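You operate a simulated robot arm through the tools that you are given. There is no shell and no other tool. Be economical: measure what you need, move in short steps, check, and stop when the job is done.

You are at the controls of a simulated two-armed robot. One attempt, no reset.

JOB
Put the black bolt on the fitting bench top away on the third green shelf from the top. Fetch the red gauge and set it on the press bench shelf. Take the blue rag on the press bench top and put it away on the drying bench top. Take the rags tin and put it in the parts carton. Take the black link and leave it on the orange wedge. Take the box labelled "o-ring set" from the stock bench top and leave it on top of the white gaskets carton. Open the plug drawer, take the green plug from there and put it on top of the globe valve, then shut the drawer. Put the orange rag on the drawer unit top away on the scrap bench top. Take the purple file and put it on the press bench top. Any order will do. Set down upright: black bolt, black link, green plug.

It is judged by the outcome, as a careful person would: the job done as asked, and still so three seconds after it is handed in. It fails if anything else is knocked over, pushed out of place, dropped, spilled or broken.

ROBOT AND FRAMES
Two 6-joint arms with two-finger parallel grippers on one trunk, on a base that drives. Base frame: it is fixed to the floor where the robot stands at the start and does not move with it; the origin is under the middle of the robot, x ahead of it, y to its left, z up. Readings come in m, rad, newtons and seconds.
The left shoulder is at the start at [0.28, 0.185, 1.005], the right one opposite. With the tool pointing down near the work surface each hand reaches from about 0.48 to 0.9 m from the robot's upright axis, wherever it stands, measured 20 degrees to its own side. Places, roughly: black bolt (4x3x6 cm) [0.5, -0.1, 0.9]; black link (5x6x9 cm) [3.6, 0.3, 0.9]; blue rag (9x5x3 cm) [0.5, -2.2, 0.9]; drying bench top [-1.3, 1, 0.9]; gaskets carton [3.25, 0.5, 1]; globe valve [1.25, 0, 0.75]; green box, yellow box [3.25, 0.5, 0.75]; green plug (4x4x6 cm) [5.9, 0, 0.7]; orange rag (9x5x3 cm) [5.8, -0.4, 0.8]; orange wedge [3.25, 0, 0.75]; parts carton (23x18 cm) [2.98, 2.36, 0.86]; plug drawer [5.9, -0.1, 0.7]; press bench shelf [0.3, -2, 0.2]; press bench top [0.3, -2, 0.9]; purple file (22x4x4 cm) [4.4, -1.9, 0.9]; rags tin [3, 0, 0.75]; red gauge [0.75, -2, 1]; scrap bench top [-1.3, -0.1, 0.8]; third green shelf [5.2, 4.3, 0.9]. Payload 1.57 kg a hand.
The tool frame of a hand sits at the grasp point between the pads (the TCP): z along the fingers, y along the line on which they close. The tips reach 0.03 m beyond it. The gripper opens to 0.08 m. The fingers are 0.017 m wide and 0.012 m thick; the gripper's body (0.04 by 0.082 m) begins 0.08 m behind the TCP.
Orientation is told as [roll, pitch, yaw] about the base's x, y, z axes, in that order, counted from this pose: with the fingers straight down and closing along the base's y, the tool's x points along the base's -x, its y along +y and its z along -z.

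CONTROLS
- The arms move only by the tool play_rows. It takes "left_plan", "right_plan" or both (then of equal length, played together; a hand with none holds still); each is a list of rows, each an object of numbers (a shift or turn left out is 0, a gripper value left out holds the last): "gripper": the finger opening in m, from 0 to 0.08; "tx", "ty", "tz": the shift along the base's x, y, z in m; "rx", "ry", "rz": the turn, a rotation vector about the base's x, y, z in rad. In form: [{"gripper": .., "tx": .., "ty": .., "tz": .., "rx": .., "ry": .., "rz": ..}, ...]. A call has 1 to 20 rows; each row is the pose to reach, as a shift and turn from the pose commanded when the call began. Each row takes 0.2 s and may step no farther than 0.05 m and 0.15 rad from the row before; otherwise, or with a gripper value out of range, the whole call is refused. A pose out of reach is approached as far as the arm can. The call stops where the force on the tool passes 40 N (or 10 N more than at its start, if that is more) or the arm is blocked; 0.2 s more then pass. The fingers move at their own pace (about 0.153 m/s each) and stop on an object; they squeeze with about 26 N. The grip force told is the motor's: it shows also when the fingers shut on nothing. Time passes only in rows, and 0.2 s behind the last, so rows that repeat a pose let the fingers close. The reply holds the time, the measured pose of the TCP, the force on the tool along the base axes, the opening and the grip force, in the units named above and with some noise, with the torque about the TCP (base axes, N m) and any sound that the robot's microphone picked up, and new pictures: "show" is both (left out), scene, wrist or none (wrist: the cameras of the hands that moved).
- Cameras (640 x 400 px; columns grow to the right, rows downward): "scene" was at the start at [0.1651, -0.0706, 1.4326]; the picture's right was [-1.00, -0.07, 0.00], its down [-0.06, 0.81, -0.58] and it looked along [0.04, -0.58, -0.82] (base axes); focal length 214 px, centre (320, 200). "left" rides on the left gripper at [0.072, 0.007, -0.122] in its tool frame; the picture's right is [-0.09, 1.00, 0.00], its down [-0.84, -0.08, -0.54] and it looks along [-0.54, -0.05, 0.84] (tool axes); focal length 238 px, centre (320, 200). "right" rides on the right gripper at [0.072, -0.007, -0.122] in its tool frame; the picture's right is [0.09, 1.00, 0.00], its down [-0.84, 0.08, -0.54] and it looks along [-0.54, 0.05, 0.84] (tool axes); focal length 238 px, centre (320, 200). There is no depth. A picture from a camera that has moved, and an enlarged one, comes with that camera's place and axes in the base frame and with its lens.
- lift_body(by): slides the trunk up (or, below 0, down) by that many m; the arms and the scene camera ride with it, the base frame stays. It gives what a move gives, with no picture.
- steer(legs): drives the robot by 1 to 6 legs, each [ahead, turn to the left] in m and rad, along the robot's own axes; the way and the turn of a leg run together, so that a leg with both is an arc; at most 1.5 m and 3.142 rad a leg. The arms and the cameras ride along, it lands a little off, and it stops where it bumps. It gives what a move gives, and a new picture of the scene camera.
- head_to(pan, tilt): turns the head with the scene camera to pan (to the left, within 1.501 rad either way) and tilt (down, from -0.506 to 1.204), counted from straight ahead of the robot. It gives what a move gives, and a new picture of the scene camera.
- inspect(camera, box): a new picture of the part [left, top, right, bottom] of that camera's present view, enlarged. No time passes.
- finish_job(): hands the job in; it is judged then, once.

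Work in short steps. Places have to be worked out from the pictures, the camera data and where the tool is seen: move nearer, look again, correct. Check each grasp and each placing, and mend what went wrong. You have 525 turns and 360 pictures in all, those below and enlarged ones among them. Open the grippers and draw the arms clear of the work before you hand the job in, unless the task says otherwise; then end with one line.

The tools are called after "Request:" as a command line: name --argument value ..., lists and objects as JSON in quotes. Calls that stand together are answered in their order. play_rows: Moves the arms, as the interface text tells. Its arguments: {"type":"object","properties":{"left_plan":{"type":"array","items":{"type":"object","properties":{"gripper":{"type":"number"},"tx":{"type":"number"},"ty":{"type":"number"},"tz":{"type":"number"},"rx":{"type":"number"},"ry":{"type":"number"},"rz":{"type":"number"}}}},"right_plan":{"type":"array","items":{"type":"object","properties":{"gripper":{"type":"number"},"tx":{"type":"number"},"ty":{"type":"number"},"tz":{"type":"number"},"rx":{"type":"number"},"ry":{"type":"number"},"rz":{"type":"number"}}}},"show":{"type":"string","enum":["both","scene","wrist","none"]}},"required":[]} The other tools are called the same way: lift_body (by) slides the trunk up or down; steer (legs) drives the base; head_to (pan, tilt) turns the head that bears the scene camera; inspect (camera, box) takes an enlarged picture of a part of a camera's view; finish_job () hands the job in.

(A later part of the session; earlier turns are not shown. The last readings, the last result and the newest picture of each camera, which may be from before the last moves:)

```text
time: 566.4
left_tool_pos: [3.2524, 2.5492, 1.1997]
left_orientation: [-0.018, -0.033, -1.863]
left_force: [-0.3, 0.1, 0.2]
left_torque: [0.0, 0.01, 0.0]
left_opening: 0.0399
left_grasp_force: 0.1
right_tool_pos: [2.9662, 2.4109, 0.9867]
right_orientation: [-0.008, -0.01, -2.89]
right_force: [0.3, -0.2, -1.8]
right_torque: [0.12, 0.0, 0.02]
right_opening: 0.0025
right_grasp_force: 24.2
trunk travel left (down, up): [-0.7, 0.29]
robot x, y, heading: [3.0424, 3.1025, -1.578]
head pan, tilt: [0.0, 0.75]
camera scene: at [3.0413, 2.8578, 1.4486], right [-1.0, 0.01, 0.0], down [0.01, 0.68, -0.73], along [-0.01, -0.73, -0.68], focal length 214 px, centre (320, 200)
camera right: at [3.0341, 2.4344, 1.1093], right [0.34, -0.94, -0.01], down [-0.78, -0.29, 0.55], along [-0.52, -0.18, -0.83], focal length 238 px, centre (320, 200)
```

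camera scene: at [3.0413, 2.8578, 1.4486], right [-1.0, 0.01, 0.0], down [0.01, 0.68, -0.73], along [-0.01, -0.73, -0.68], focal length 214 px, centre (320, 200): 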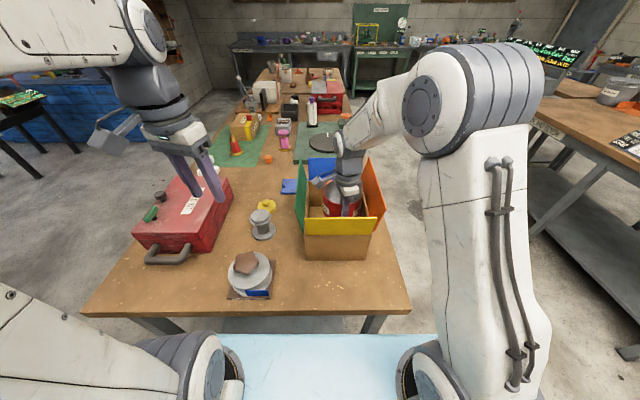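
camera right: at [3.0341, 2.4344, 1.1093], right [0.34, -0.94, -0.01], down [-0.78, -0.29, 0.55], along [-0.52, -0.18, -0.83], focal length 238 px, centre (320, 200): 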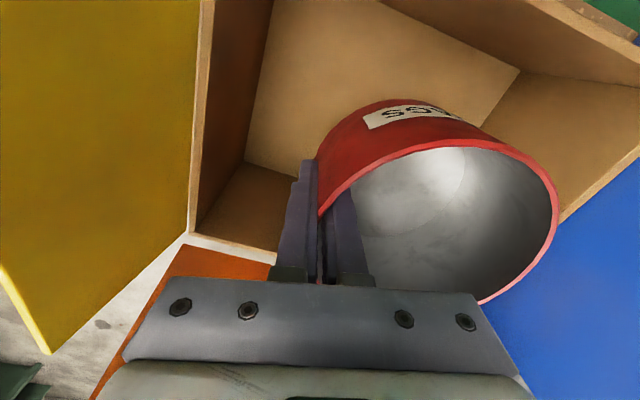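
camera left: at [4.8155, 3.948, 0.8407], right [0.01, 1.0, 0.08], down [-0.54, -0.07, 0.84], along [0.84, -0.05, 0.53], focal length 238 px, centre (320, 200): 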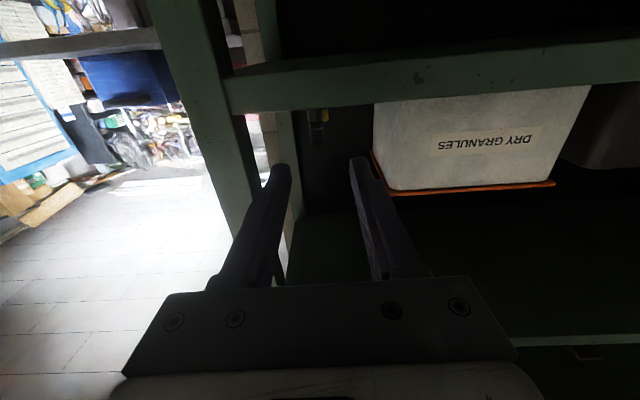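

Inside the carton and clear. I lower to contact.

Request:
play_rows --right_plan '[{"tz": -0.03}, {"tz": -0.05}, {"tz": -0.065}, {"tz": -0.072}, {"tz": -0.078}, {"tz": -0.084}, {"tz": -0.09}, {"tz": -0.096}, {"tz": -0.102}]' --show "wrist"

```text
time: 568.2
left_tool_pos: [3.2525, 2.549, 1.1999]
left_orientation: [-0.016, -0.03, -1.862]
left_force: [0.0, -0.8, -0.4]
left_torque: [0.03, 0.03, 0.03]
left_opening: 0.0402
left_grasp_force: 0.1
right_tool_pos: [2.9649, 2.4094, 0.9015]
right_orientation: [0.004, -0.011, -2.893]
right_force: [-0.2, 4.7, 19.4]
right_torque: [0.17, -0.07, 0.0]
right_opening: 0.0027
right_grasp_force: 24.0
trunk travel left (down, up): [-0.7, 0.29]
robot x, y, heading: [3.0424, 3.0985, -1.581]
head pan, tilt: [0.0, 0.75]
stopped in row 9 (right hand): the force on the tool passed its limit at 48 N (the readings are from after the stop); the commanded pose is now the measured one
camera right: at [3.0335, 2.4344, 1.0233], right [0.34, -0.94, 0.0], down [-0.79, -0.28, 0.55], along [-0.52, -0.19, -0.83], focal length 238 px, centre (320, 200)
```

right: 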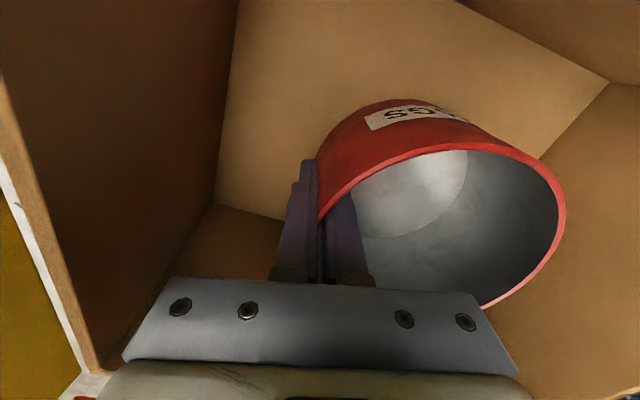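

Contact on the carton floor. I release with a small opening and lift straight out.

Request:
play_rows --right_plan '[{"tz": 0.003}, {"tz": 0.003, "gripper": 0.02}, {"tz": 0.003, "gripper": 0.035}, {"tz": 0.04}, {"tz": 0.08}, {"tz": 0.12}, {"tz": 0.16}, {"tz": 0.2}, {"tz": 0.24}]' --show "both"

```text
time: 570.2
left_tool_pos: [3.254, 2.5485, 1.1996]
left_orientation: [-0.017, -0.032, -1.862]
left_force: [-0.2, -0.7, -0.1]
left_torque: [0.08, 0.0, 0.02]
left_opening: 0.0399
left_grasp_force: 0.0
right_tool_pos: [2.9654, 2.4098, 1.1385]
right_orientation: [-0.002, -0.01, -2.891]
right_force: [-0.7, -0.1, -0.3]
right_torque: [0.01, 0.03, 0.01]
right_opening: 0.0352
right_grasp_force: 0.1
trunk travel left (down, up): [-0.7, 0.29]
robot x, y, heading: [3.0406, 3.0977, -1.579]
head pan, tilt: [0.0, 0.75]
camera scene: at [3.0412, 2.8577, 1.4485], right [-1.0, 0.01, 0.0], down [0.01, 0.68, -0.73], along [-0.01, -0.73, -0.68], focal length 214 px, centre (320, 200)
camera right: at [3.0332, 2.4337, 1.2613], right [0.34, -0.94, 0.0], down [-0.79, -0.28, 0.55], along [-0.52, -0.18, -0.83], focal length 238 px, centre (320, 200)
```

scene: 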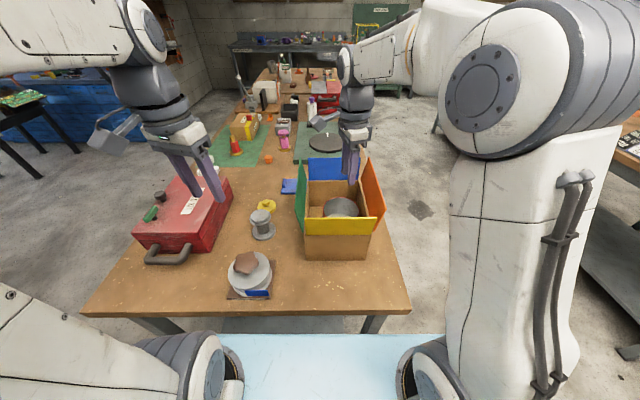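
right: 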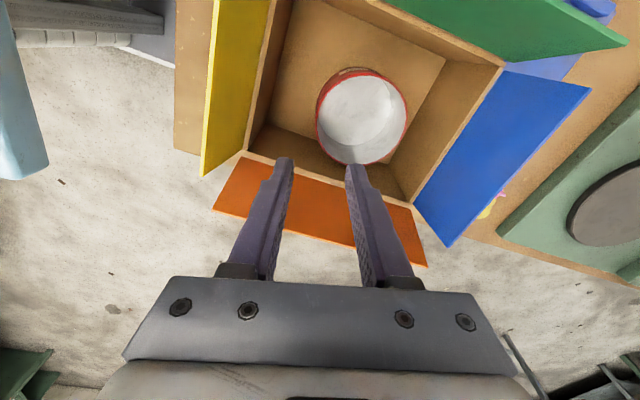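

The tin is in the carton. Next, the drawer unit: I drive around to the east area and look at it.

Request:
play_rows --right_plan '[{"ty": 0.04, "tz": 0.02}, {"ty": 0.08, "tz": 0.03}, {"ty": 0.12, "tx": -0.02, "tz": 0.03, "rz": 0.13}, {"ty": 0.14, "tx": -0.05, "tz": 0.03, "rz": 0.26}, {"ty": 0.15, "tx": -0.08, "tz": 0.03, "rz": 0.39}, {"ty": 0.15, "tx": -0.1, "tz": 0.03, "rz": 0.52}, {"ty": 0.15, "tx": -0.12, "tz": 0.03, "rz": 0.65}, {"ty": 0.15, "tx": -0.14, "tz": 0.03, "rz": 0.78}, {"ty": 0.15, "tx": -0.14, "tz": 0.03, "rz": 0.91}, {"ty": 0.15, "tx": -0.14, "tz": 0.03, "rz": 1.04}, {"ty": 0.15, "tx": -0.14, "tz": 0.03, "rz": 1.17}, {"ty": 0.15, "tx": -0.14, "tz": 0.03, "rz": 1.3}]' --show "none"

Request:
steer --legs '[[-0.2, 0], [0, 1.58], [1.35, 0], [0, -1.57], [1.5, 0], [0.5, 0]]'

Request:
head_to --pan 0.9 --tilt 0.5

```text
time: 572.8
left_tool_pos: [3.2515, 2.5489, 1.2]
left_orientation: [-0.017, -0.029, -1.861]
left_force: [-0.4, -0.7, 0.9]
left_torque: [0.02, -0.02, -0.02]
left_opening: 0.0402
left_grasp_force: 0.1
right_tool_pos: [2.8247, 2.5578, 1.1693]
right_orientation: [0.001, -0.009, -1.589]
right_force: [-0.1, -0.8, -0.8]
right_torque: [-0.03, 0.02, -0.01]
right_opening: 0.0347
right_grasp_force: 0.1
trunk travel left (down, up): [-0.7, 0.29]
robot x, y, heading: [3.0418, 3.0985, -1.585]
head pan, tilt: [0.0, 0.75]
```

```text
time: 597.9
left_tool_pos: [4.709, 0.7471, 1.2001]
left_orientation: [-0.017, -0.033, -1.818]
left_force: [-0.2, 0.4, 0.1]
left_torque: [-0.03, -0.01, 0.01]
left_opening: 0.0397
left_grasp_force: 0.1
right_tool_pos: [4.2821, 0.7377, 1.1691]
right_orientation: [0.0, -0.01, -1.545]
right_force: [0.3, 1.1, 0.1]
right_torque: [-0.02, -0.01, 0.01]
right_opening: 0.0351
right_grasp_force: 0.0
trunk travel left (down, up): [-0.7, 0.29]
robot x, y, heading: [4.473, 1.2897, -1.534]
head pan, tilt: [0.0, 0.75]
camera scene: at [4.4844, 1.046, 1.4486], right [-1.0, -0.04, 0.0], down [-0.03, 0.68, -0.73], along [0.03, -0.73, -0.68], focal length 214 px, centre (320, 200)
```

scene: 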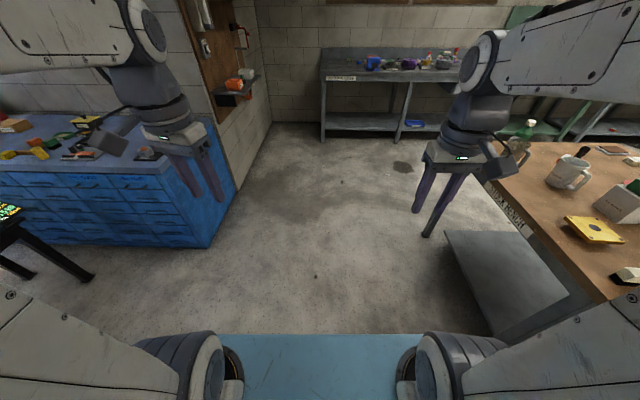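

```text
time: 599.1
left_tool_pos: [4.7087, 0.7458, 1.1991]
left_orientation: [-0.017, -0.032, -1.817]
left_force: [-0.3, 0.4, -0.9]
left_torque: [0.01, 0.01, 0.0]
left_opening: 0.0401
left_grasp_force: 0.0
right_tool_pos: [4.283, 0.7387, 1.1689]
right_orientation: [-0.002, -0.012, -1.544]
right_force: [-0.2, 0.6, -0.9]
right_torque: [0.01, 0.02, -0.02]
right_opening: 0.0351
right_grasp_force: 0.1
trunk travel left (down, up): [-0.7, 0.29]
robot x, y, heading: [4.4766, 1.2852, -1.533]
head pan, tilt: [0.901, 0.499]
camera scene: at [4.5546, 1.0747, 1.4705], right [-0.59, -0.81, 0.0], down [-0.39, 0.28, -0.88], along [0.71, -0.52, -0.48], focal length 214 px, centre (320, 200)
```

scene: 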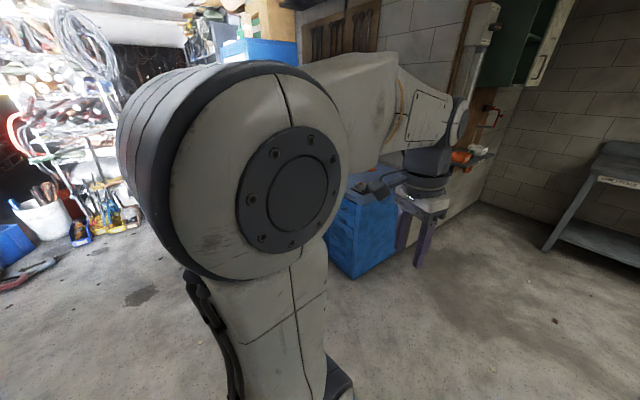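

The drawer unit's drawers face north. I drive to about (5.65, 1.28) and face south.

Request:
steer --legs '[[0, 1.533], [1.17, 0], [0, -1.57]]'

Request:
head_to --pan 0.05 --tilt 0.7

Request:
inspect --camera "scene" --box '[120, 100, 520, 330]'

```text
time: 612.4
left_tool_pos: [5.7804, 0.7151, 1.2008]
left_orientation: [-0.017, -0.031, -1.888]
left_force: [-0.1, -0.5, 0.1]
left_torque: [-0.01, -0.02, 0.02]
left_opening: 0.0401
left_grasp_force: 0.0
right_tool_pos: [5.3536, 0.7369, 1.1683]
right_orientation: [0.0, -0.011, -1.611]
right_force: [0.5, 0.3, -0.2]
right_torque: [0.0, 0.01, -0.01]
right_opening: 0.0351
right_grasp_force: 0.1
trunk travel left (down, up): [-0.7, 0.29]
robot x, y, heading: [5.5855, 1.2721, -1.602]
head pan, tilt: [0.901, 0.499]
camera scene: at [5.6491, 1.0535, 1.4706], right [-0.65, -0.76, 0.0], down [-0.37, 0.31, -0.88], along [0.67, -0.57, -0.48], focal length 214 px, centre (320, 200)
```

scene: 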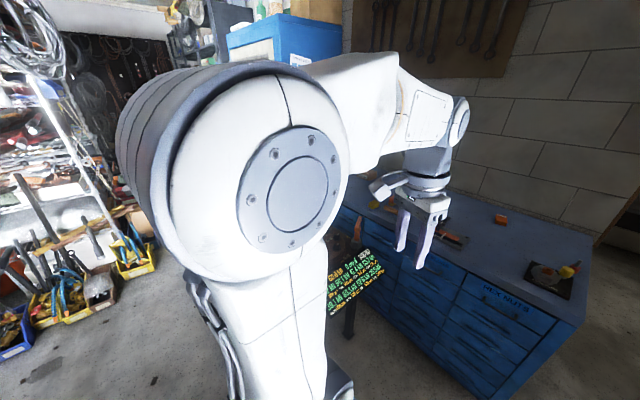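

```text
time: 613.5
left_tool_pos: [5.7803, 0.7147, 1.1993]
left_orientation: [-0.017, -0.031, -1.887]
left_force: [0.5, 0.4, -0.9]
left_torque: [0.02, 0.05, 0.04]
left_opening: 0.0398
left_grasp_force: 0.0
right_tool_pos: [5.3543, 0.7358, 1.1694]
right_orientation: [0.0, -0.01, -1.613]
right_force: [-0.3, 1.2, 0.8]
right_torque: [0.01, -0.02, 0.0]
right_opening: 0.0348
right_grasp_force: 0.2
trunk travel left (down, up): [-0.7, 0.29]
robot x, y, heading: [5.5867, 1.2713, -1.598]
head pan, tilt: [0.051, 0.7]
camera scene: at [5.5813, 1.0274, 1.4529], right [-1.0, -0.02, 0.0], down [-0.01, 0.64, -0.77], along [0.01, -0.76, -0.64], focal length 214 px, centre (320, 200)
```

scene: 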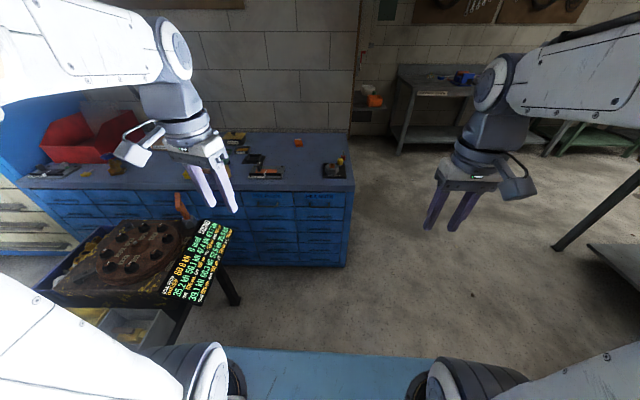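

```text
1.60 times, centred on (320, 215) of scene
camera zoom: at [5.5813, 1.0274, 1.4529], right [-1.0, -0.02, 0.0], down [-0.01, 0.64, -0.77], along [0.01, -0.76, -0.64], focal length 343 px, centre (320, 176)
```

zoom: 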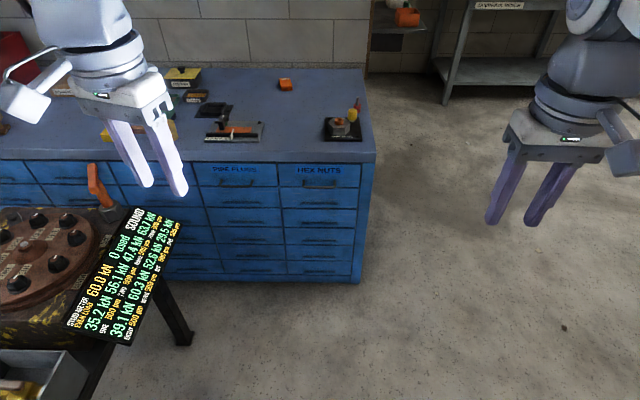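

I zoom in on the drawer labels and the objects on top.

Request:
inspect --camera "scene" --box '[215, 120, 375, 240]'

Request:
inspect --camera "scene" --box '[20, 120, 260, 300]'

```text
3.33 times, centred on (295, 180) of scene
camera zoom: at [5.5813, 1.0274, 1.4529], right [-1.0, -0.02, 0.0], down [-0.01, 0.64, -0.77], along [0.01, -0.76, -0.64], focal length 715 px, centre (403, 267)
```

zoom: 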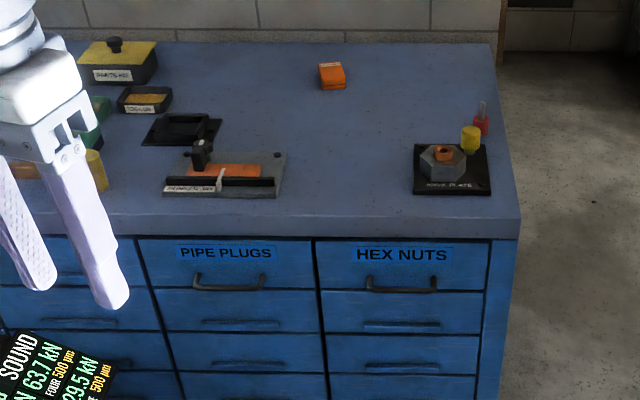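

```text
2.22 times, centred on (140, 210) of scene
camera zoom: at [5.5813, 1.0274, 1.4529], right [-1.0, -0.02, 0.0], down [-0.01, 0.64, -0.77], along [0.01, -0.76, -0.64], focal length 477 px, centre (720, 178)
```

zoom: 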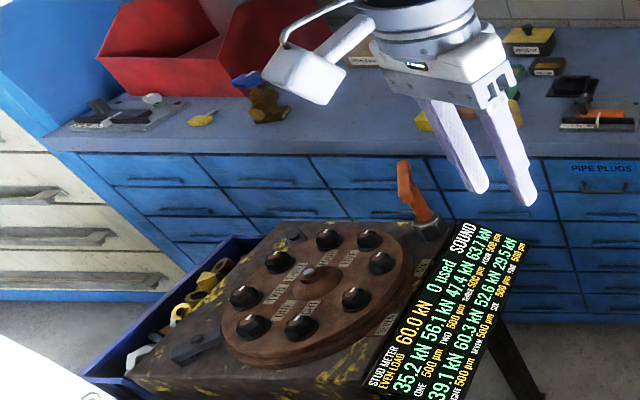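

"PIPE PLUGS" is the plug drawer: bar handle at about (5.89, 0.10, 0.63). The orange rag is at (5.75, -0.375). I move up to y ≈ 0.95 and re-measure the handle.

Request:
steer --legs '[[0.32, 0.03]]'

Request:
head_to --pan 0.1 --tilt 0.8

Request:
inspect --camera "scene" --box '[180, 110, 380, 260]'

```text
time: 615.7
left_tool_pos: [5.7915, 0.4011, 1.1998]
left_orientation: [-0.018, -0.032, -1.857]
left_force: [0.5, 0.0, -0.5]
left_torque: [0.01, 0.0, 0.03]
left_opening: 0.04
left_grasp_force: 0.1
right_tool_pos: [5.3639, 0.4088, 1.1694]
right_orientation: [-0.001, -0.011, -1.586]
right_force: [0.0, -0.2, -0.1]
right_torque: [-0.01, -0.01, -0.04]
right_opening: 0.0351
right_grasp_force: 0.0
trunk travel left (down, up): [-0.7, 0.29]
robot x, y, heading: [5.5783, 0.9478, -1.573]
head pan, tilt: [0.051, 0.7]
camera scene: at [5.583, 0.7079, 1.4529], right [-1.0, -0.05, 0.0], down [-0.03, 0.64, -0.77], along [0.04, -0.76, -0.64], focal length 214 px, centre (320, 200)
```

scene: 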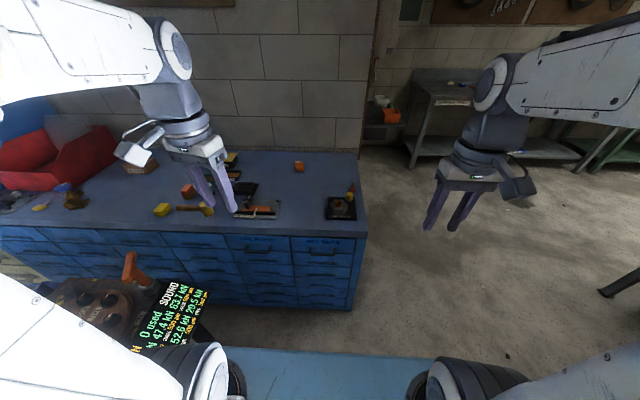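

```text
time: 616.3
left_tool_pos: [5.7908, 0.4017, 1.201]
left_orientation: [-0.019, -0.032, -1.859]
left_force: [-0.8, -0.4, 0.2]
left_torque: [-0.01, 0.01, 0.0]
left_opening: 0.04
left_grasp_force: 0.1
right_tool_pos: [5.3642, 0.4097, 1.169]
right_orientation: [0.001, -0.011, -1.586]
right_force: [-0.6, 0.4, 0.1]
right_torque: [0.0, 0.02, 0.02]
right_opening: 0.0352
right_grasp_force: 0.2
trunk travel left (down, up): [-0.7, 0.29]
robot x, y, heading: [5.5786, 0.9526, -1.573]
head pan, tilt: [0.099, 0.799]
camera scene: at [5.5867, 0.7121, 1.4446], right [-1.0, -0.1, 0.0], down [-0.07, 0.71, -0.7], along [0.07, -0.69, -0.72], focal length 214 px, centre (320, 200)
```

scene: 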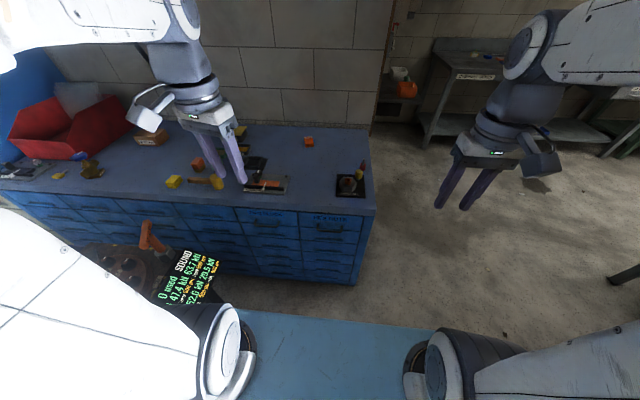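

```text
2.67 times, centred on (280, 185) of scene
camera zoom: at [5.5867, 0.7121, 1.4446], right [-1.0, -0.1, 0.0], down [-0.07, 0.71, -0.7], along [0.07, -0.69, -0.72], focal length 572 px, centre (427, 240)
```

zoom: 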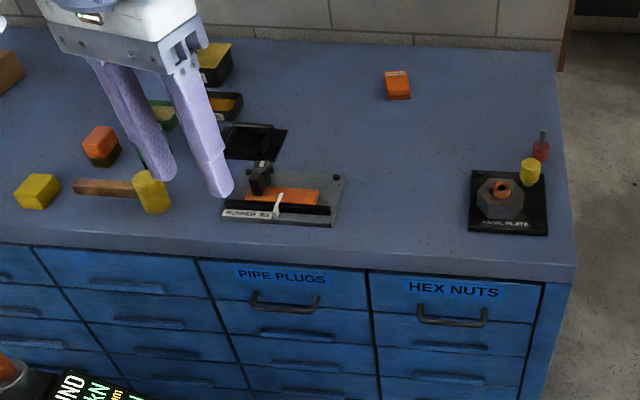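

The handle triangulates to about (5.888, 0.137, 0.663), protruding well. I yaw the left hand so it closes along y and lower it toward the handle for a close look.

Request:
play_rows --left_plan '[{"rz": -0.13, "ty": -0.02, "gripper": 0.05}, {"rz": -0.26, "ty": -0.04}, {"rz": -0.39, "ty": -0.06}, {"rz": -0.52, "ty": -0.09, "tx": 0.01}, {"rz": -0.65, "ty": -0.12, "tx": 0.02}, {"rz": -0.78, "ty": -0.15, "tx": 0.03, "tz": -0.03}, {"rz": -0.91, "ty": -0.18, "tx": 0.04, "tz": -0.06}, {"rz": -1.04, "ty": -0.2, "tx": 0.05, "tz": -0.1}, {"rz": -1.17, "ty": -0.22, "tx": 0.06, "tz": -0.14}, {"rz": -1.28, "ty": -0.23, "tx": 0.07, "tz": -0.18}, {"rz": -1.28, "ty": -0.23, "tx": 0.08, "tz": -0.22}, {"rz": -1.28, "ty": -0.23, "tx": 0.08, "tz": -0.26}]' --show "both"

```text
time: 618.9
left_tool_pos: [5.8727, 0.17, 0.9378]
left_orientation: [-0.016, -0.031, -3.136]
left_force: [0.1, 0.6, 0.7]
left_torque: [-0.02, 0.04, 0.01]
left_opening: 0.0501
left_grasp_force: 0.0
right_tool_pos: [5.3638, 0.4085, 1.1705]
right_orientation: [0.0, -0.01, -1.584]
right_force: [0.9, 0.1, -0.1]
right_torque: [0.0, 0.0, 0.0]
right_opening: 0.0352
right_grasp_force: 0.1
trunk travel left (down, up): [-0.7, 0.29]
robot x, y, heading: [5.5779, 0.9486, -1.57]
head pan, tilt: [0.099, 0.799]
camera scene: at [5.5867, 0.7123, 1.4446], right [-1.0, -0.1, 0.0], down [-0.07, 0.71, -0.7], along [0.07, -0.69, -0.72], focal length 214 px, centre (320, 200)
camera left: at [5.9492, 0.1619, 1.0573], right [-0.09, -1.0, -0.01], down [-0.82, 0.06, 0.57], along [-0.57, 0.06, -0.82], focal length 238 px, centre (320, 200)
```

scene: 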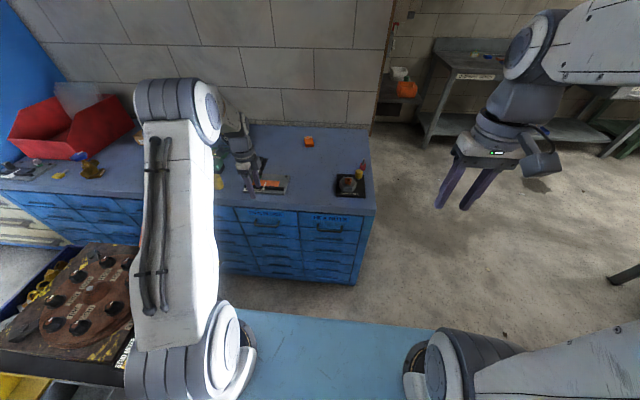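
left: 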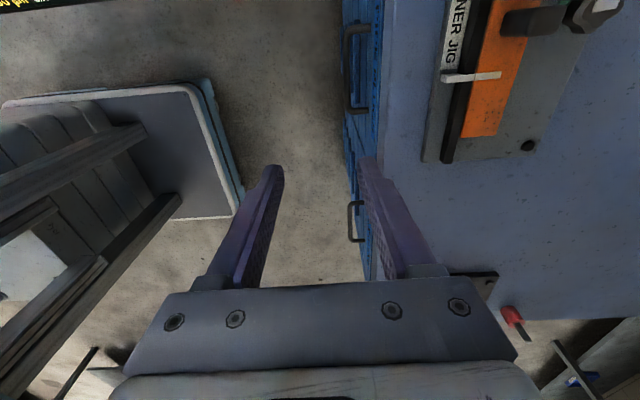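

Handle bar ≈ (5.90, 0.130, 0.655), slab edge y ≈ 0.0975. I move to y 0.146 with opening 56 mm and descend to 0.72 to check.

Request:
play_rows --left_plan '[{"gripper": 0.056, "tx": 0.01, "ty": -0.012, "tz": -0.04}, {"tx": 0.02, "ty": -0.024, "tz": -0.08}, {"tx": 0.02, "ty": -0.024, "tz": -0.12}, {"tx": 0.02, "ty": -0.024, "tz": -0.16}, {"tx": 0.02, "ty": -0.024, "tz": -0.2}]' --show "wrist"

```text
time: 620.1
left_tool_pos: [5.889, 0.147, 0.739]
left_orientation: [-0.018, -0.031, -3.136]
left_force: [0.3, -0.2, -0.5]
left_torque: [-0.03, -0.01, 0.0]
left_opening: 0.0562
left_grasp_force: 0.1
right_tool_pos: [5.3649, 0.4091, 1.1691]
right_orientation: [-0.001, -0.01, -1.585]
right_force: [1.0, 0.2, 0.3]
right_torque: [0.0, 0.01, 0.0]
right_opening: 0.035
right_grasp_force: 0.1
trunk travel left (down, up): [-0.7, 0.29]
robot x, y, heading: [5.5811, 0.9518, -1.575]
head pan, tilt: [0.099, 0.799]
camera left: at [5.9655, 0.1389, 0.8578], right [-0.09, -1.0, -0.01], down [-0.82, 0.06, 0.57], along [-0.57, 0.06, -0.82], focal length 238 px, centre (320, 200)
```

left: 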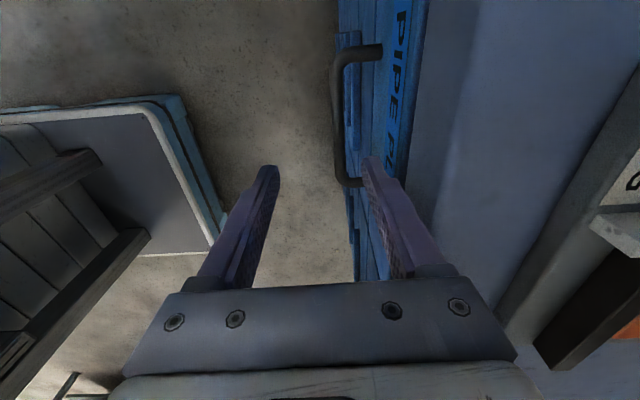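

The bar lies between the fingers with the inner finger clear of the slab. I descend to 0.664 and close.

Request:
play_rows --left_plan '[{"tz": -0.025}, {"tz": -0.05}, {"tz": -0.065}, {"tz": -0.075}, {"tz": -0.075, "gripper": 0.0}, {"tz": -0.075, "gripper": 0.0}]' --show "wrist"

```text
time: 621.5
left_tool_pos: [5.8898, 0.1481, 0.6639]
left_orientation: [-0.018, -0.032, -3.136]
left_force: [-0.2, 2.9, 3.2]
left_torque: [0.03, -0.26, -0.22]
left_opening: 0.0108
left_grasp_force: 28.6
right_tool_pos: [5.3652, 0.4097, 1.1687]
right_orientation: [0.0, -0.01, -1.585]
right_force: [-0.5, -0.3, -0.5]
right_torque: [0.03, 0.0, 0.03]
right_opening: 0.035
right_grasp_force: 0.0
trunk travel left (down, up): [-0.7, 0.29]
robot x, y, heading: [5.5801, 0.9497, -1.567]
head pan, tilt: [0.099, 0.799]
camera left: at [5.9668, 0.1397, 0.7827], right [-0.09, -1.0, -0.02], down [-0.82, 0.06, 0.57], along [-0.57, 0.06, -0.82], focal length 238 px, centre (320, 200)
```

left: 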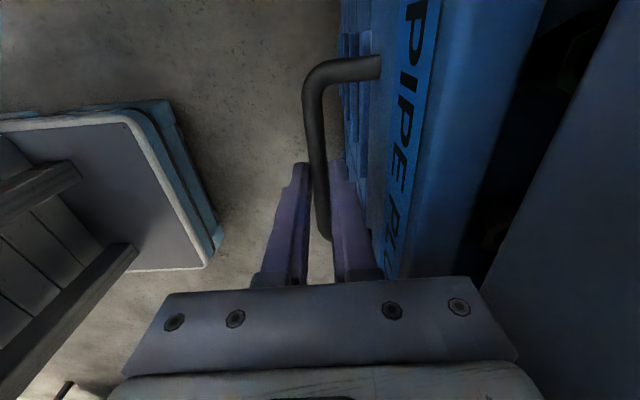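

The handle is gripped and the drawer already cracked open. I pull it out 0.18 m.

Request:
play_rows --left_plan '[{"ty": 0.02}, {"ty": 0.04}, {"ty": 0.06}, {"ty": 0.08}, {"ty": 0.1}, {"ty": 0.12}, {"ty": 0.14}, {"ty": 0.16}, {"ty": 0.18}]' --show "both"

```text
time: 623.5
left_tool_pos: [5.8923, 0.3286, 0.6643]
left_orientation: [-0.021, -0.034, -3.137]
left_force: [-21.5, 0.9, -2.8]
left_torque: [0.03, 0.39, -0.11]
left_opening: 0.0107
left_grasp_force: 29.0
right_tool_pos: [5.3642, 0.408, 1.1698]
right_orientation: [-0.001, -0.012, -1.586]
right_force: [0.4, 1.0, 0.2]
right_torque: [-0.01, 0.04, -0.04]
right_opening: 0.035
right_grasp_force: 0.1
trunk travel left (down, up): [-0.7, 0.29]
robot x, y, heading: [5.5774, 0.9519, -1.571]
head pan, tilt: [0.099, 0.799]
camera scene: at [5.5859, 0.712, 1.4447], right [-1.0, -0.1, 0.0], down [-0.07, 0.71, -0.7], along [0.07, -0.69, -0.72], focal length 214 px, centre (320, 200)
camera left: at [5.9689, 0.3197, 0.7834], right [-0.09, -1.0, -0.02], down [-0.82, 0.06, 0.57], along [-0.57, 0.07, -0.82], focal length 238 px, centre (320, 200)
```

scene: 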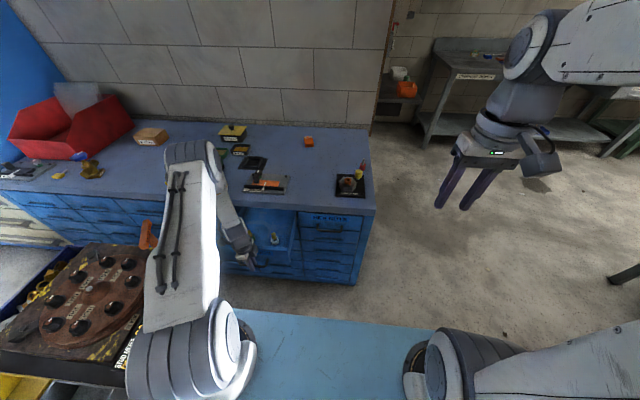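
left: 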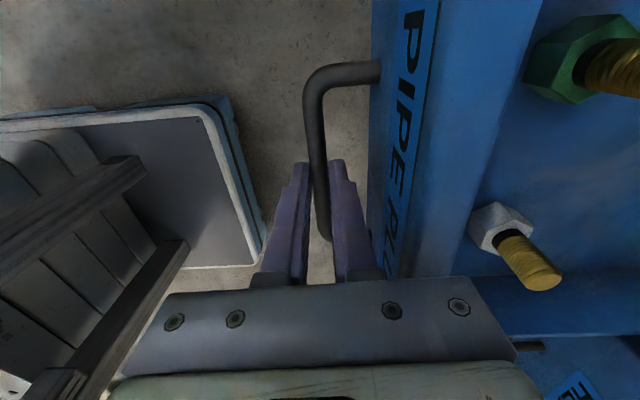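

The drawer is open, with the green plug standing in it at about (5.94, 0.19). There's a sideways force, so I release the handle and rise.

Request:
play_rows --left_plan '[{"gripper": 0.03}, {"gripper": 0.05}, {"tz": 0.03}, {"tz": 0.07}, {"tz": 0.11}, {"tz": 0.15}, {"tz": 0.19}]' --show "both"

```text
time: 625.1
left_tool_pos: [5.8935, 0.327, 0.8529]
left_orientation: [-0.019, -0.031, -3.135]
left_force: [-0.1, 0.6, -0.7]
left_torque: [0.0, -0.03, -0.02]
left_opening: 0.0501
left_grasp_force: 0.1
right_tool_pos: [5.3654, 0.4095, 1.169]
right_orientation: [-0.002, -0.01, -1.587]
right_force: [-0.4, -0.2, -0.7]
right_torque: [0.01, 0.03, -0.01]
right_opening: 0.0349
right_grasp_force: 0.0
trunk travel left (down, up): [-0.7, 0.29]
robot x, y, heading: [5.5827, 0.9539, -1.573]
head pan, tilt: [0.099, 0.799]
camera scene: at [5.5867, 0.7119, 1.4445], right [-1.0, -0.1, 0.0], down [-0.07, 0.71, -0.7], along [0.07, -0.69, -0.72], focal length 214 px, centre (320, 200)
camera left: at [5.9705, 0.3185, 0.973], right [-0.09, -1.0, -0.02], down [-0.82, 0.06, 0.57], along [-0.57, 0.06, -0.82], focal length 238 px, centre (320, 200)
```

scene: 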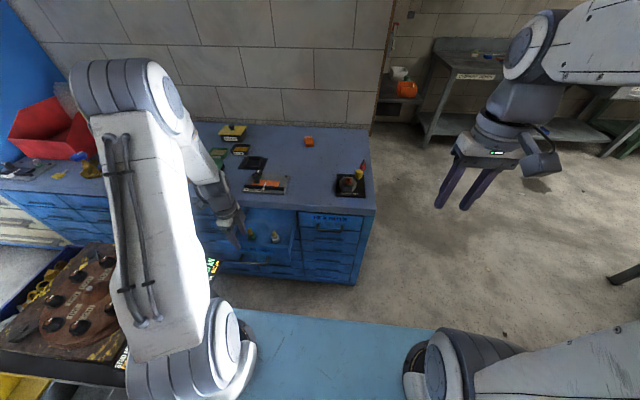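
left: 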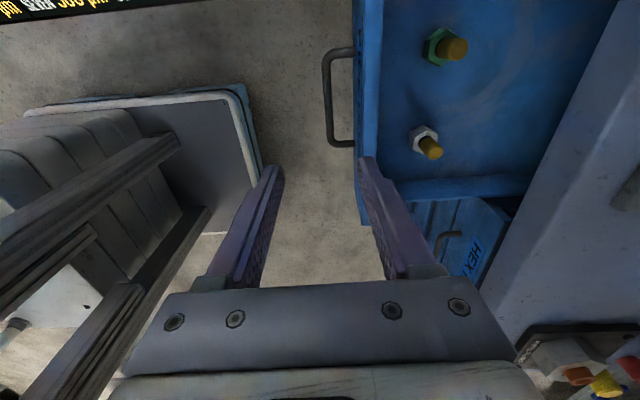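

I zoom in on the green plug.

Request:
inspect --camera "left" --box '[390, 10, 500, 90]'

```text
5.00 times, centred on (445, 50) of left
camera zoom: at [5.9705, 0.3185, 0.973], right [-0.09, -1.0, -0.02], down [-0.82, 0.06, 0.57], along [-0.57, 0.06, -0.82], focal length 1192 px, centre (-305, 950)
```

zoom: 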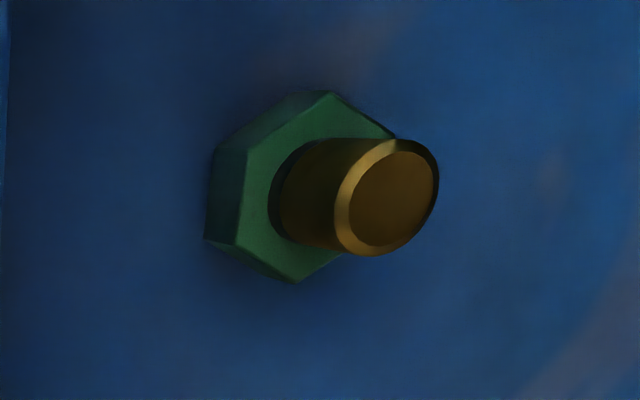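

The hex flats face ±y, ideal for closing along y. I move above the plug at (5.947, 0.175) and descend to 0.70.

Request:
play_rows --left_plan '[{"gripper": 0.07, "ty": -0.04, "tx": 0.012}, {"ty": -0.08, "tx": 0.025}, {"ty": -0.12, "tx": 0.04}, {"ty": -0.152, "tx": 0.053}, {"ty": -0.152, "tx": 0.053, "tz": -0.04}, {"ty": -0.152, "tx": 0.053, "tz": -0.08}, {"ty": -0.152, "tx": 0.053, "tz": -0.12}]' --show "wrist"

```text
time: 626.7
left_tool_pos: [5.9467, 0.1782, 0.7338]
left_orientation: [-0.017, -0.031, -3.137]
left_force: [0.2, -0.1, 0.1]
left_torque: [-0.01, 0.01, -0.01]
left_opening: 0.07
left_grasp_force: 0.0
right_tool_pos: [5.3645, 0.4086, 1.1703]
right_orientation: [0.0, -0.01, -1.585]
right_force: [0.3, -0.1, -1.0]
right_torque: [-0.01, 0.03, 0.0]
right_opening: 0.035
right_grasp_force: 0.1
trunk travel left (down, up): [-0.7, 0.29]
robot x, y, heading: [5.5785, 0.9505, -1.57]
head pan, tilt: [0.099, 0.799]
camera left: at [6.0226, 0.1689, 0.8532], right [-0.09, -1.0, -0.01], down [-0.82, 0.06, 0.57], along [-0.57, 0.06, -0.82], focal length 238 px, centre (320, 200)
```

left: 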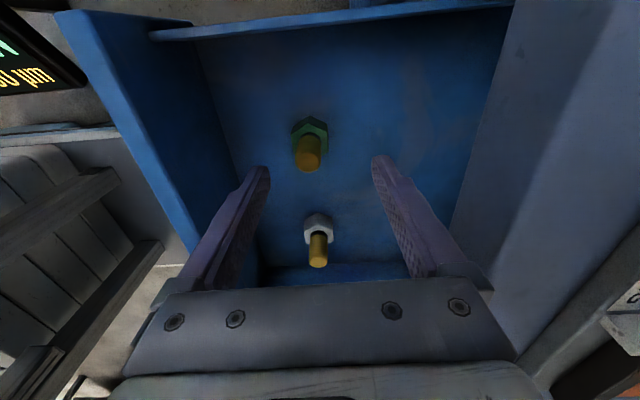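

Refined: the plug is at (5.935, 0.190). I correct and descend to 0.64, then close.

Request:
play_rows --left_plan '[{"tx": -0.011, "ty": 0.012, "tz": -0.03}, {"tx": -0.011, "ty": 0.012, "tz": -0.06}, {"tx": -0.011, "ty": 0.012, "tz": -0.08}, {"tx": -0.011, "ty": 0.012, "tz": -0.09}, {"tx": -0.011, "ty": 0.012, "tz": -0.094}]' --show "wrist"

```text
time: 627.6
left_tool_pos: [5.9329, 0.1801, 0.6639]
left_orientation: [0.003, -0.025, -3.136]
left_force: [-4.0, -2.3, 16.8]
left_torque: [0.57, 0.0, 0.25]
left_opening: 0.0688
left_grasp_force: 0.1
right_tool_pos: [5.3633, 0.4099, 1.1689]
right_orientation: [0.0, -0.012, -1.585]
right_force: [0.1, 0.5, 0.1]
right_torque: [-0.02, 0.03, 0.01]
right_opening: 0.0352
right_grasp_force: 0.0
trunk travel left (down, up): [-0.7, 0.29]
robot x, y, heading: [5.5837, 0.9492, -1.577]
head pan, tilt: [0.099, 0.799]
stopped in row 4 (left hand): the force on the tool passed its limit at 52 N (the readings are from after the stop); the commanded pose is now the measured one
camera left: at [6.0095, 0.1736, 0.7843], right [-0.09, -1.0, 0.01], down [-0.82, 0.08, 0.56], along [-0.56, 0.04, -0.83], focal length 238 px, centre (320, 200)
```

left: 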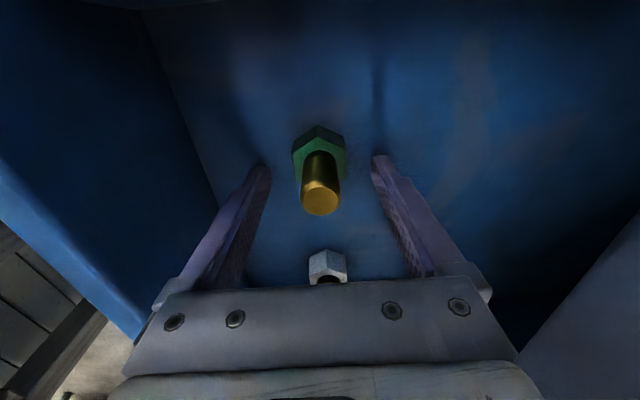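

The drawer floor is at z ≈ 0.634, which puts the plug at (5.947, 0.187). I rise slightly, shift and close on the hex.

Request:
play_rows --left_plan '[{"tz": 0.006}, {"tz": 0.006, "tx": 0.008, "ty": 0.004}, {"tz": 0.006, "tx": 0.013, "ty": 0.007}, {"tz": 0.006, "tx": 0.013, "ty": 0.007, "gripper": 0.04}, {"tz": 0.006, "tx": 0.013, "ty": 0.007, "gripper": 0.02}, {"tz": 0.006, "tx": 0.013, "ty": 0.007, "gripper": 0.02}]' --show "wrist"

```text
time: 629.0
left_tool_pos: [5.9483, 0.1907, 0.668]
left_orientation: [-0.003, -0.027, -3.135]
left_force: [0.3, -0.4, -0.1]
left_torque: [0.01, 0.0, 0.02]
left_opening: 0.031
left_grasp_force: 26.0
right_tool_pos: [5.3647, 0.4084, 1.1681]
right_orientation: [-0.001, -0.01, -1.585]
right_force: [-0.6, -0.7, 0.7]
right_torque: [0.03, 0.03, 0.0]
right_opening: 0.0349
right_grasp_force: 0.0
trunk travel left (down, up): [-0.7, 0.29]
robot x, y, heading: [5.5808, 0.9489, -1.574]
head pan, tilt: [0.099, 0.799]
camera left: at [6.0242, 0.1827, 0.7875], right [-0.09, -1.0, 0.0], down [-0.82, 0.07, 0.57], along [-0.56, 0.05, -0.82], focal length 238 px, centre (320, 200)
```

left: 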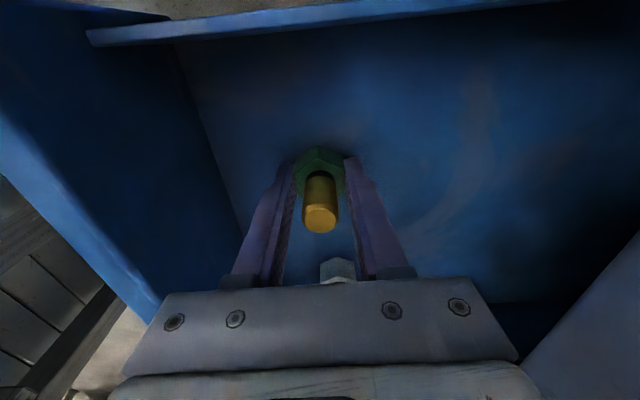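

It's gripped on the hex flats (31 mm). I lift straight up.

Request:
play_rows --left_plan '[{"tz": 0.03}, {"tz": 0.07}, {"tz": 0.11}, {"tz": 0.15}, {"tz": 0.19}, {"tz": 0.23}, {"tz": 0.27}, {"tz": 0.31}]' --show "both"

```text
time: 630.8
left_tool_pos: [5.9502, 0.1878, 0.9802]
left_orientation: [-0.003, -0.028, -3.137]
left_force: [-0.1, 0.0, -1.0]
left_torque: [0.02, -0.03, 0.0]
left_opening: 0.0312
left_grasp_force: 26.4
right_tool_pos: [5.3646, 0.409, 1.1691]
right_orientation: [-0.001, -0.011, -1.584]
right_force: [-0.3, 0.1, -0.3]
right_torque: [0.03, -0.02, 0.01]
right_opening: 0.035
right_grasp_force: 0.1
trunk travel left (down, up): [-0.7, 0.29]
robot x, y, heading: [5.5815, 0.9503, -1.572]
head pan, tilt: [0.099, 0.799]
camera scene: at [5.5866, 0.7119, 1.4445], right [-1.0, -0.1, 0.0], down [-0.07, 0.71, -0.7], along [0.07, -0.69, -0.72], focal length 214 px, centre (320, 200)
camera left: at [6.0254, 0.1811, 1.1], right [-0.09, -1.0, 0.0], down [-0.82, 0.07, 0.57], along [-0.56, 0.05, -0.82], focal length 238 px, centre (320, 200)
```

scene: 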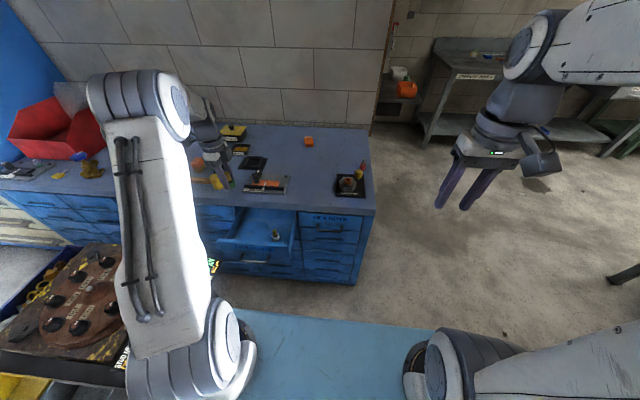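
left: 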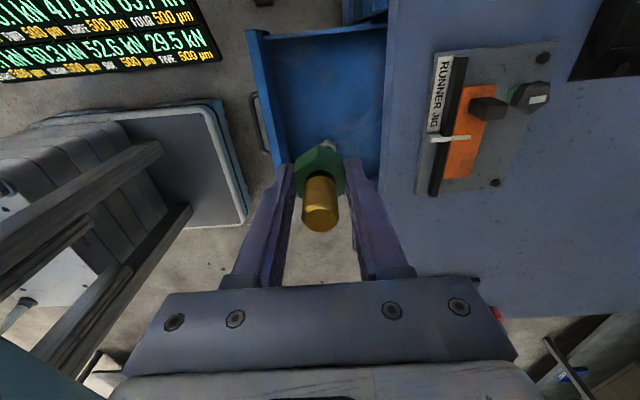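

The plug is held. I park the left hand high to the east, then use the closed right hand, tilted, to push the drawer shut.

Request:
play_rows --left_plan '[{"tz": 0.05}, {"tz": 0.1}, {"tz": 0.15}, {"tz": 0.2, "ty": 0.0}, {"tz": 0.23, "ty": 0.04}, {"tz": 0.23, "ty": 0.08, "tx": 0.02}, {"tz": 0.23, "ty": 0.12, "tx": 0.04}, {"tz": 0.23, "ty": 0.16, "tx": 0.06}, {"tz": 0.23, "ty": 0.2, "tx": 0.08}, {"tz": 0.23, "ty": 0.24, "tx": 0.1}]' --right_plan '[{"gripper": 0.0}, {"gripper": 0.0}, {"gripper": 0.0}, {"gripper": 0.0}, {"tz": -0.02}, {"tz": -0.04}, {"tz": -0.06}, {"tz": -0.08}, {"tz": -0.1}, {"tz": -0.12}]' --show "scene"

```text
time: 633.0
left_tool_pos: [6.0475, 0.4316, 1.208]
left_orientation: [-0.003, -0.026, -3.138]
left_force: [0.3, -0.6, -1.3]
left_torque: [0.0, -0.01, 0.0]
left_opening: 0.0313
left_grasp_force: 25.7
right_tool_pos: [5.3635, 0.4104, 1.0494]
right_orientation: [0.001, -0.01, -1.585]
right_force: [0.6, 0.2, -1.0]
right_torque: [0.02, 0.0, -0.04]
right_opening: 0.0
right_grasp_force: 21.0
trunk travel left (down, up): [-0.7, 0.29]
robot x, y, heading: [5.5793, 0.9527, -1.573]
head pan, tilt: [0.099, 0.799]
camera scene: at [5.5864, 0.7119, 1.4446], right [-1.0, -0.1, 0.0], down [-0.07, 0.71, -0.7], along [0.07, -0.69, -0.72], focal length 214 px, centre (320, 200)
```

scene: 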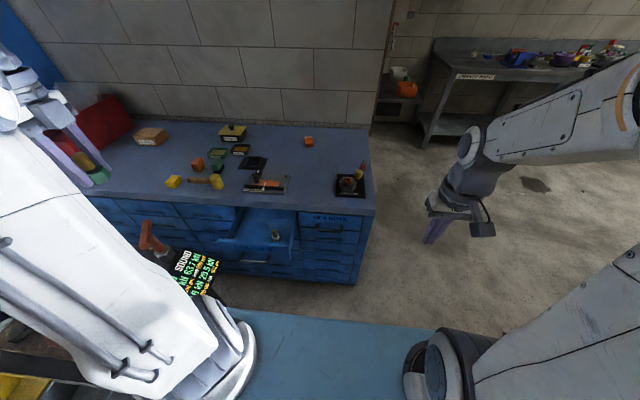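

I bring the right fist in front of the drawer panel.

Request:
play_rows --right_plan '[{"tx": 0.045}, {"tx": 0.09, "rx": -0.1}, {"tx": 0.135, "rx": -0.2}, {"tx": 0.18, "rx": -0.3}, {"tx": 0.225, "rx": -0.4}, {"tx": 0.265, "rx": -0.5, "tz": -0.02}, {"tx": 0.3, "rx": -0.6, "tz": -0.05}, {"tx": 0.33, "rx": -0.7, "tz": -0.09}, {"tx": 0.36, "rx": -0.7, "tz": -0.13}, {"tx": 0.39, "rx": -0.7, "tz": -0.17}, {"tx": 0.42, "rx": -0.7, "tz": -0.21}, {"tx": 0.425, "rx": -0.7, "tz": -0.25}, {"tx": 0.425, "rx": -0.7, "tz": -0.29}]' --show "both"

```text
time: 635.8
left_tool_pos: [6.0481, 0.432, 1.2073]
left_orientation: [-0.001, -0.027, -3.139]
left_force: [0.1, 0.3, -1.3]
left_torque: [-0.01, 0.01, 0.02]
left_opening: 0.0314
left_grasp_force: 25.8
right_tool_pos: [5.7922, 0.398, 0.7666]
right_orientation: [0.043, -0.715, -1.637]
right_force: [0.1, 0.1, 0.6]
right_torque: [0.0, -0.04, 0.0]
right_opening: 0.0
right_grasp_force: 21.7
trunk travel left (down, up): [-0.7, 0.29]
robot x, y, heading: [5.5772, 0.947, -1.571]
head pan, tilt: [0.099, 0.799]
camera scene: at [5.5866, 0.7122, 1.4446], right [-1.0, -0.1, 0.0], down [-0.07, 0.71, -0.7], along [0.07, -0.69, -0.72], focal length 214 px, centre (320, 200)
camera right: at [5.7874, 0.5314, 0.8129], right [1.0, 0.03, -0.03], down [0.03, -0.28, 0.96], along [0.02, -0.96, -0.28], focal length 238 px, centre (320, 200)
```

scene: 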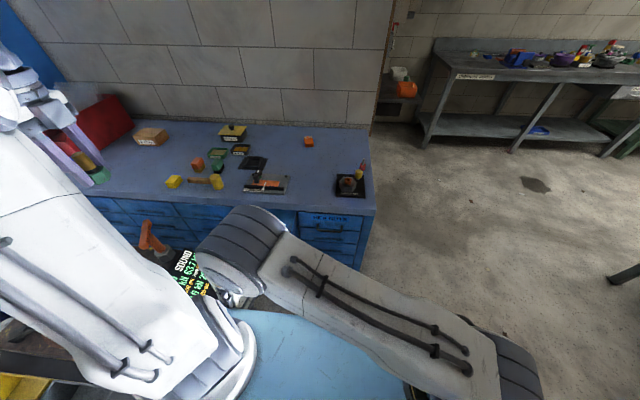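
right: 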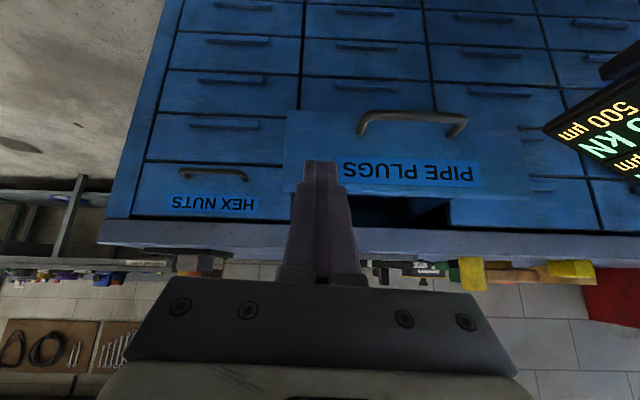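

The fist is in front of the panel's west part. I lower it 8 cm and push.

Request:
play_rows --right_plan '[{"tz": -0.03, "tx": 0.01}, {"tz": -0.06, "tx": 0.015}, {"tz": -0.075, "tx": 0.015}, {"tz": -0.075, "ty": -0.03, "tx": 0.015}, {"tz": -0.075, "ty": -0.06, "tx": 0.015}, {"tz": -0.075, "ty": -0.09, "tx": 0.015}, {"tz": -0.075, "ty": -0.12, "tx": 0.015}, {"tz": -0.075, "ty": -0.15, "tx": 0.015}, {"tz": -0.075, "ty": -0.18, "tx": 0.015}, {"tz": -0.075, "ty": -0.21, "tx": 0.015}]' --show "wrist"

```text
time: 638.0
left_tool_pos: [6.0467, 0.4306, 1.2072]
left_orientation: [-0.001, -0.029, -3.138]
left_force: [-0.2, -0.4, -0.7]
left_torque: [-0.02, 0.02, 0.0]
left_opening: 0.0311
left_grasp_force: 26.0
right_tool_pos: [5.8014, 0.1988, 0.6848]
right_orientation: [0.01, -0.712, -1.59]
right_force: [1.0, -0.1, 0.1]
right_torque: [-0.03, -0.01, 0.01]
right_opening: 0.0
right_grasp_force: 21.5
trunk travel left (down, up): [-0.7, 0.29]
robot x, y, heading: [5.5773, 0.9507, -1.574]
head pan, tilt: [0.099, 0.799]
camera right: at [5.7937, 0.333, 0.7308], right [1.0, 0.06, -0.05], down [0.07, -0.28, 0.96], along [0.04, -0.96, -0.28], focal length 238 px, centre (320, 200)
```

right: 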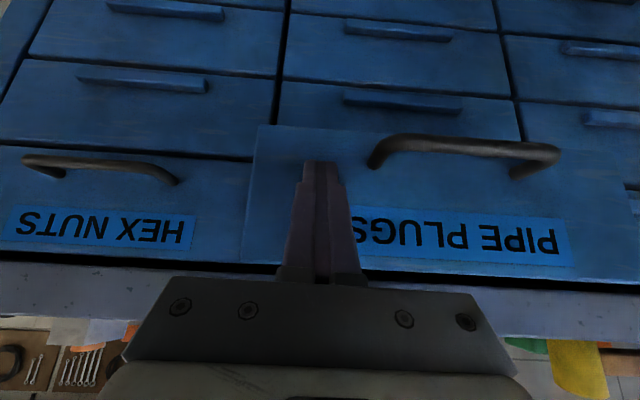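

It's closing. I continue pushing until it is fully shut.

Request:
play_rows --right_plan '[{"ty": -0.02}, {"ty": -0.04}, {"ty": -0.06}, {"ty": -0.075}, {"ty": -0.085}, {"ty": -0.095}, {"ty": -0.105}, {"ty": -0.115}]' --show "wrist"

```text
time: 639.7
left_tool_pos: [6.0486, 0.4327, 1.2071]
left_orientation: [-0.002, -0.027, -3.136]
left_force: [-0.1, -0.8, -1.3]
left_torque: [0.02, -0.01, 0.02]
left_opening: 0.0314
left_grasp_force: 25.6
right_tool_pos: [5.8003, 0.1239, 0.6839]
right_orientation: [0.009, -0.703, -1.577]
right_force: [0.0, 7.1, 3.1]
right_torque: [0.08, 0.0, -0.01]
right_opening: 0.0
right_grasp_force: 20.8
right hand out of reach, approached as far as the arm can: row 5, 6, 7, 8
trunk travel left (down, up): [-0.7, 0.29]
robot x, y, heading: [5.5787, 0.9495, -1.577]
head pan, tilt: [0.099, 0.799]
stopped in row 8 (right hand): the force on the tool passed its limit at 44 N (the readings are from after the stop); the commanded pose is now the measured one
camera right: at [5.7925, 0.2575, 0.7314], right [1.0, 0.07, -0.05], down [0.07, -0.29, 0.95], along [0.05, -0.96, -0.29], focal length 238 px, centre (320, 200)
```

right: 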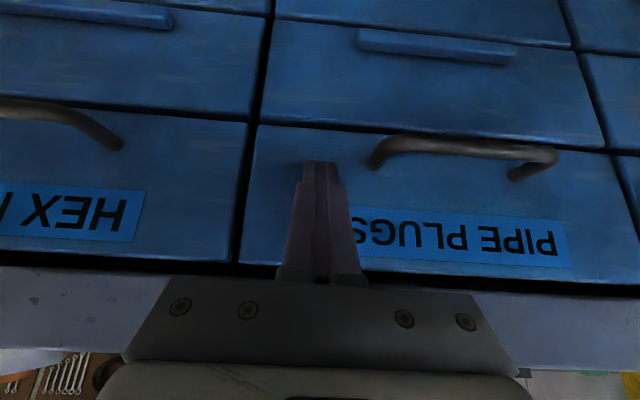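

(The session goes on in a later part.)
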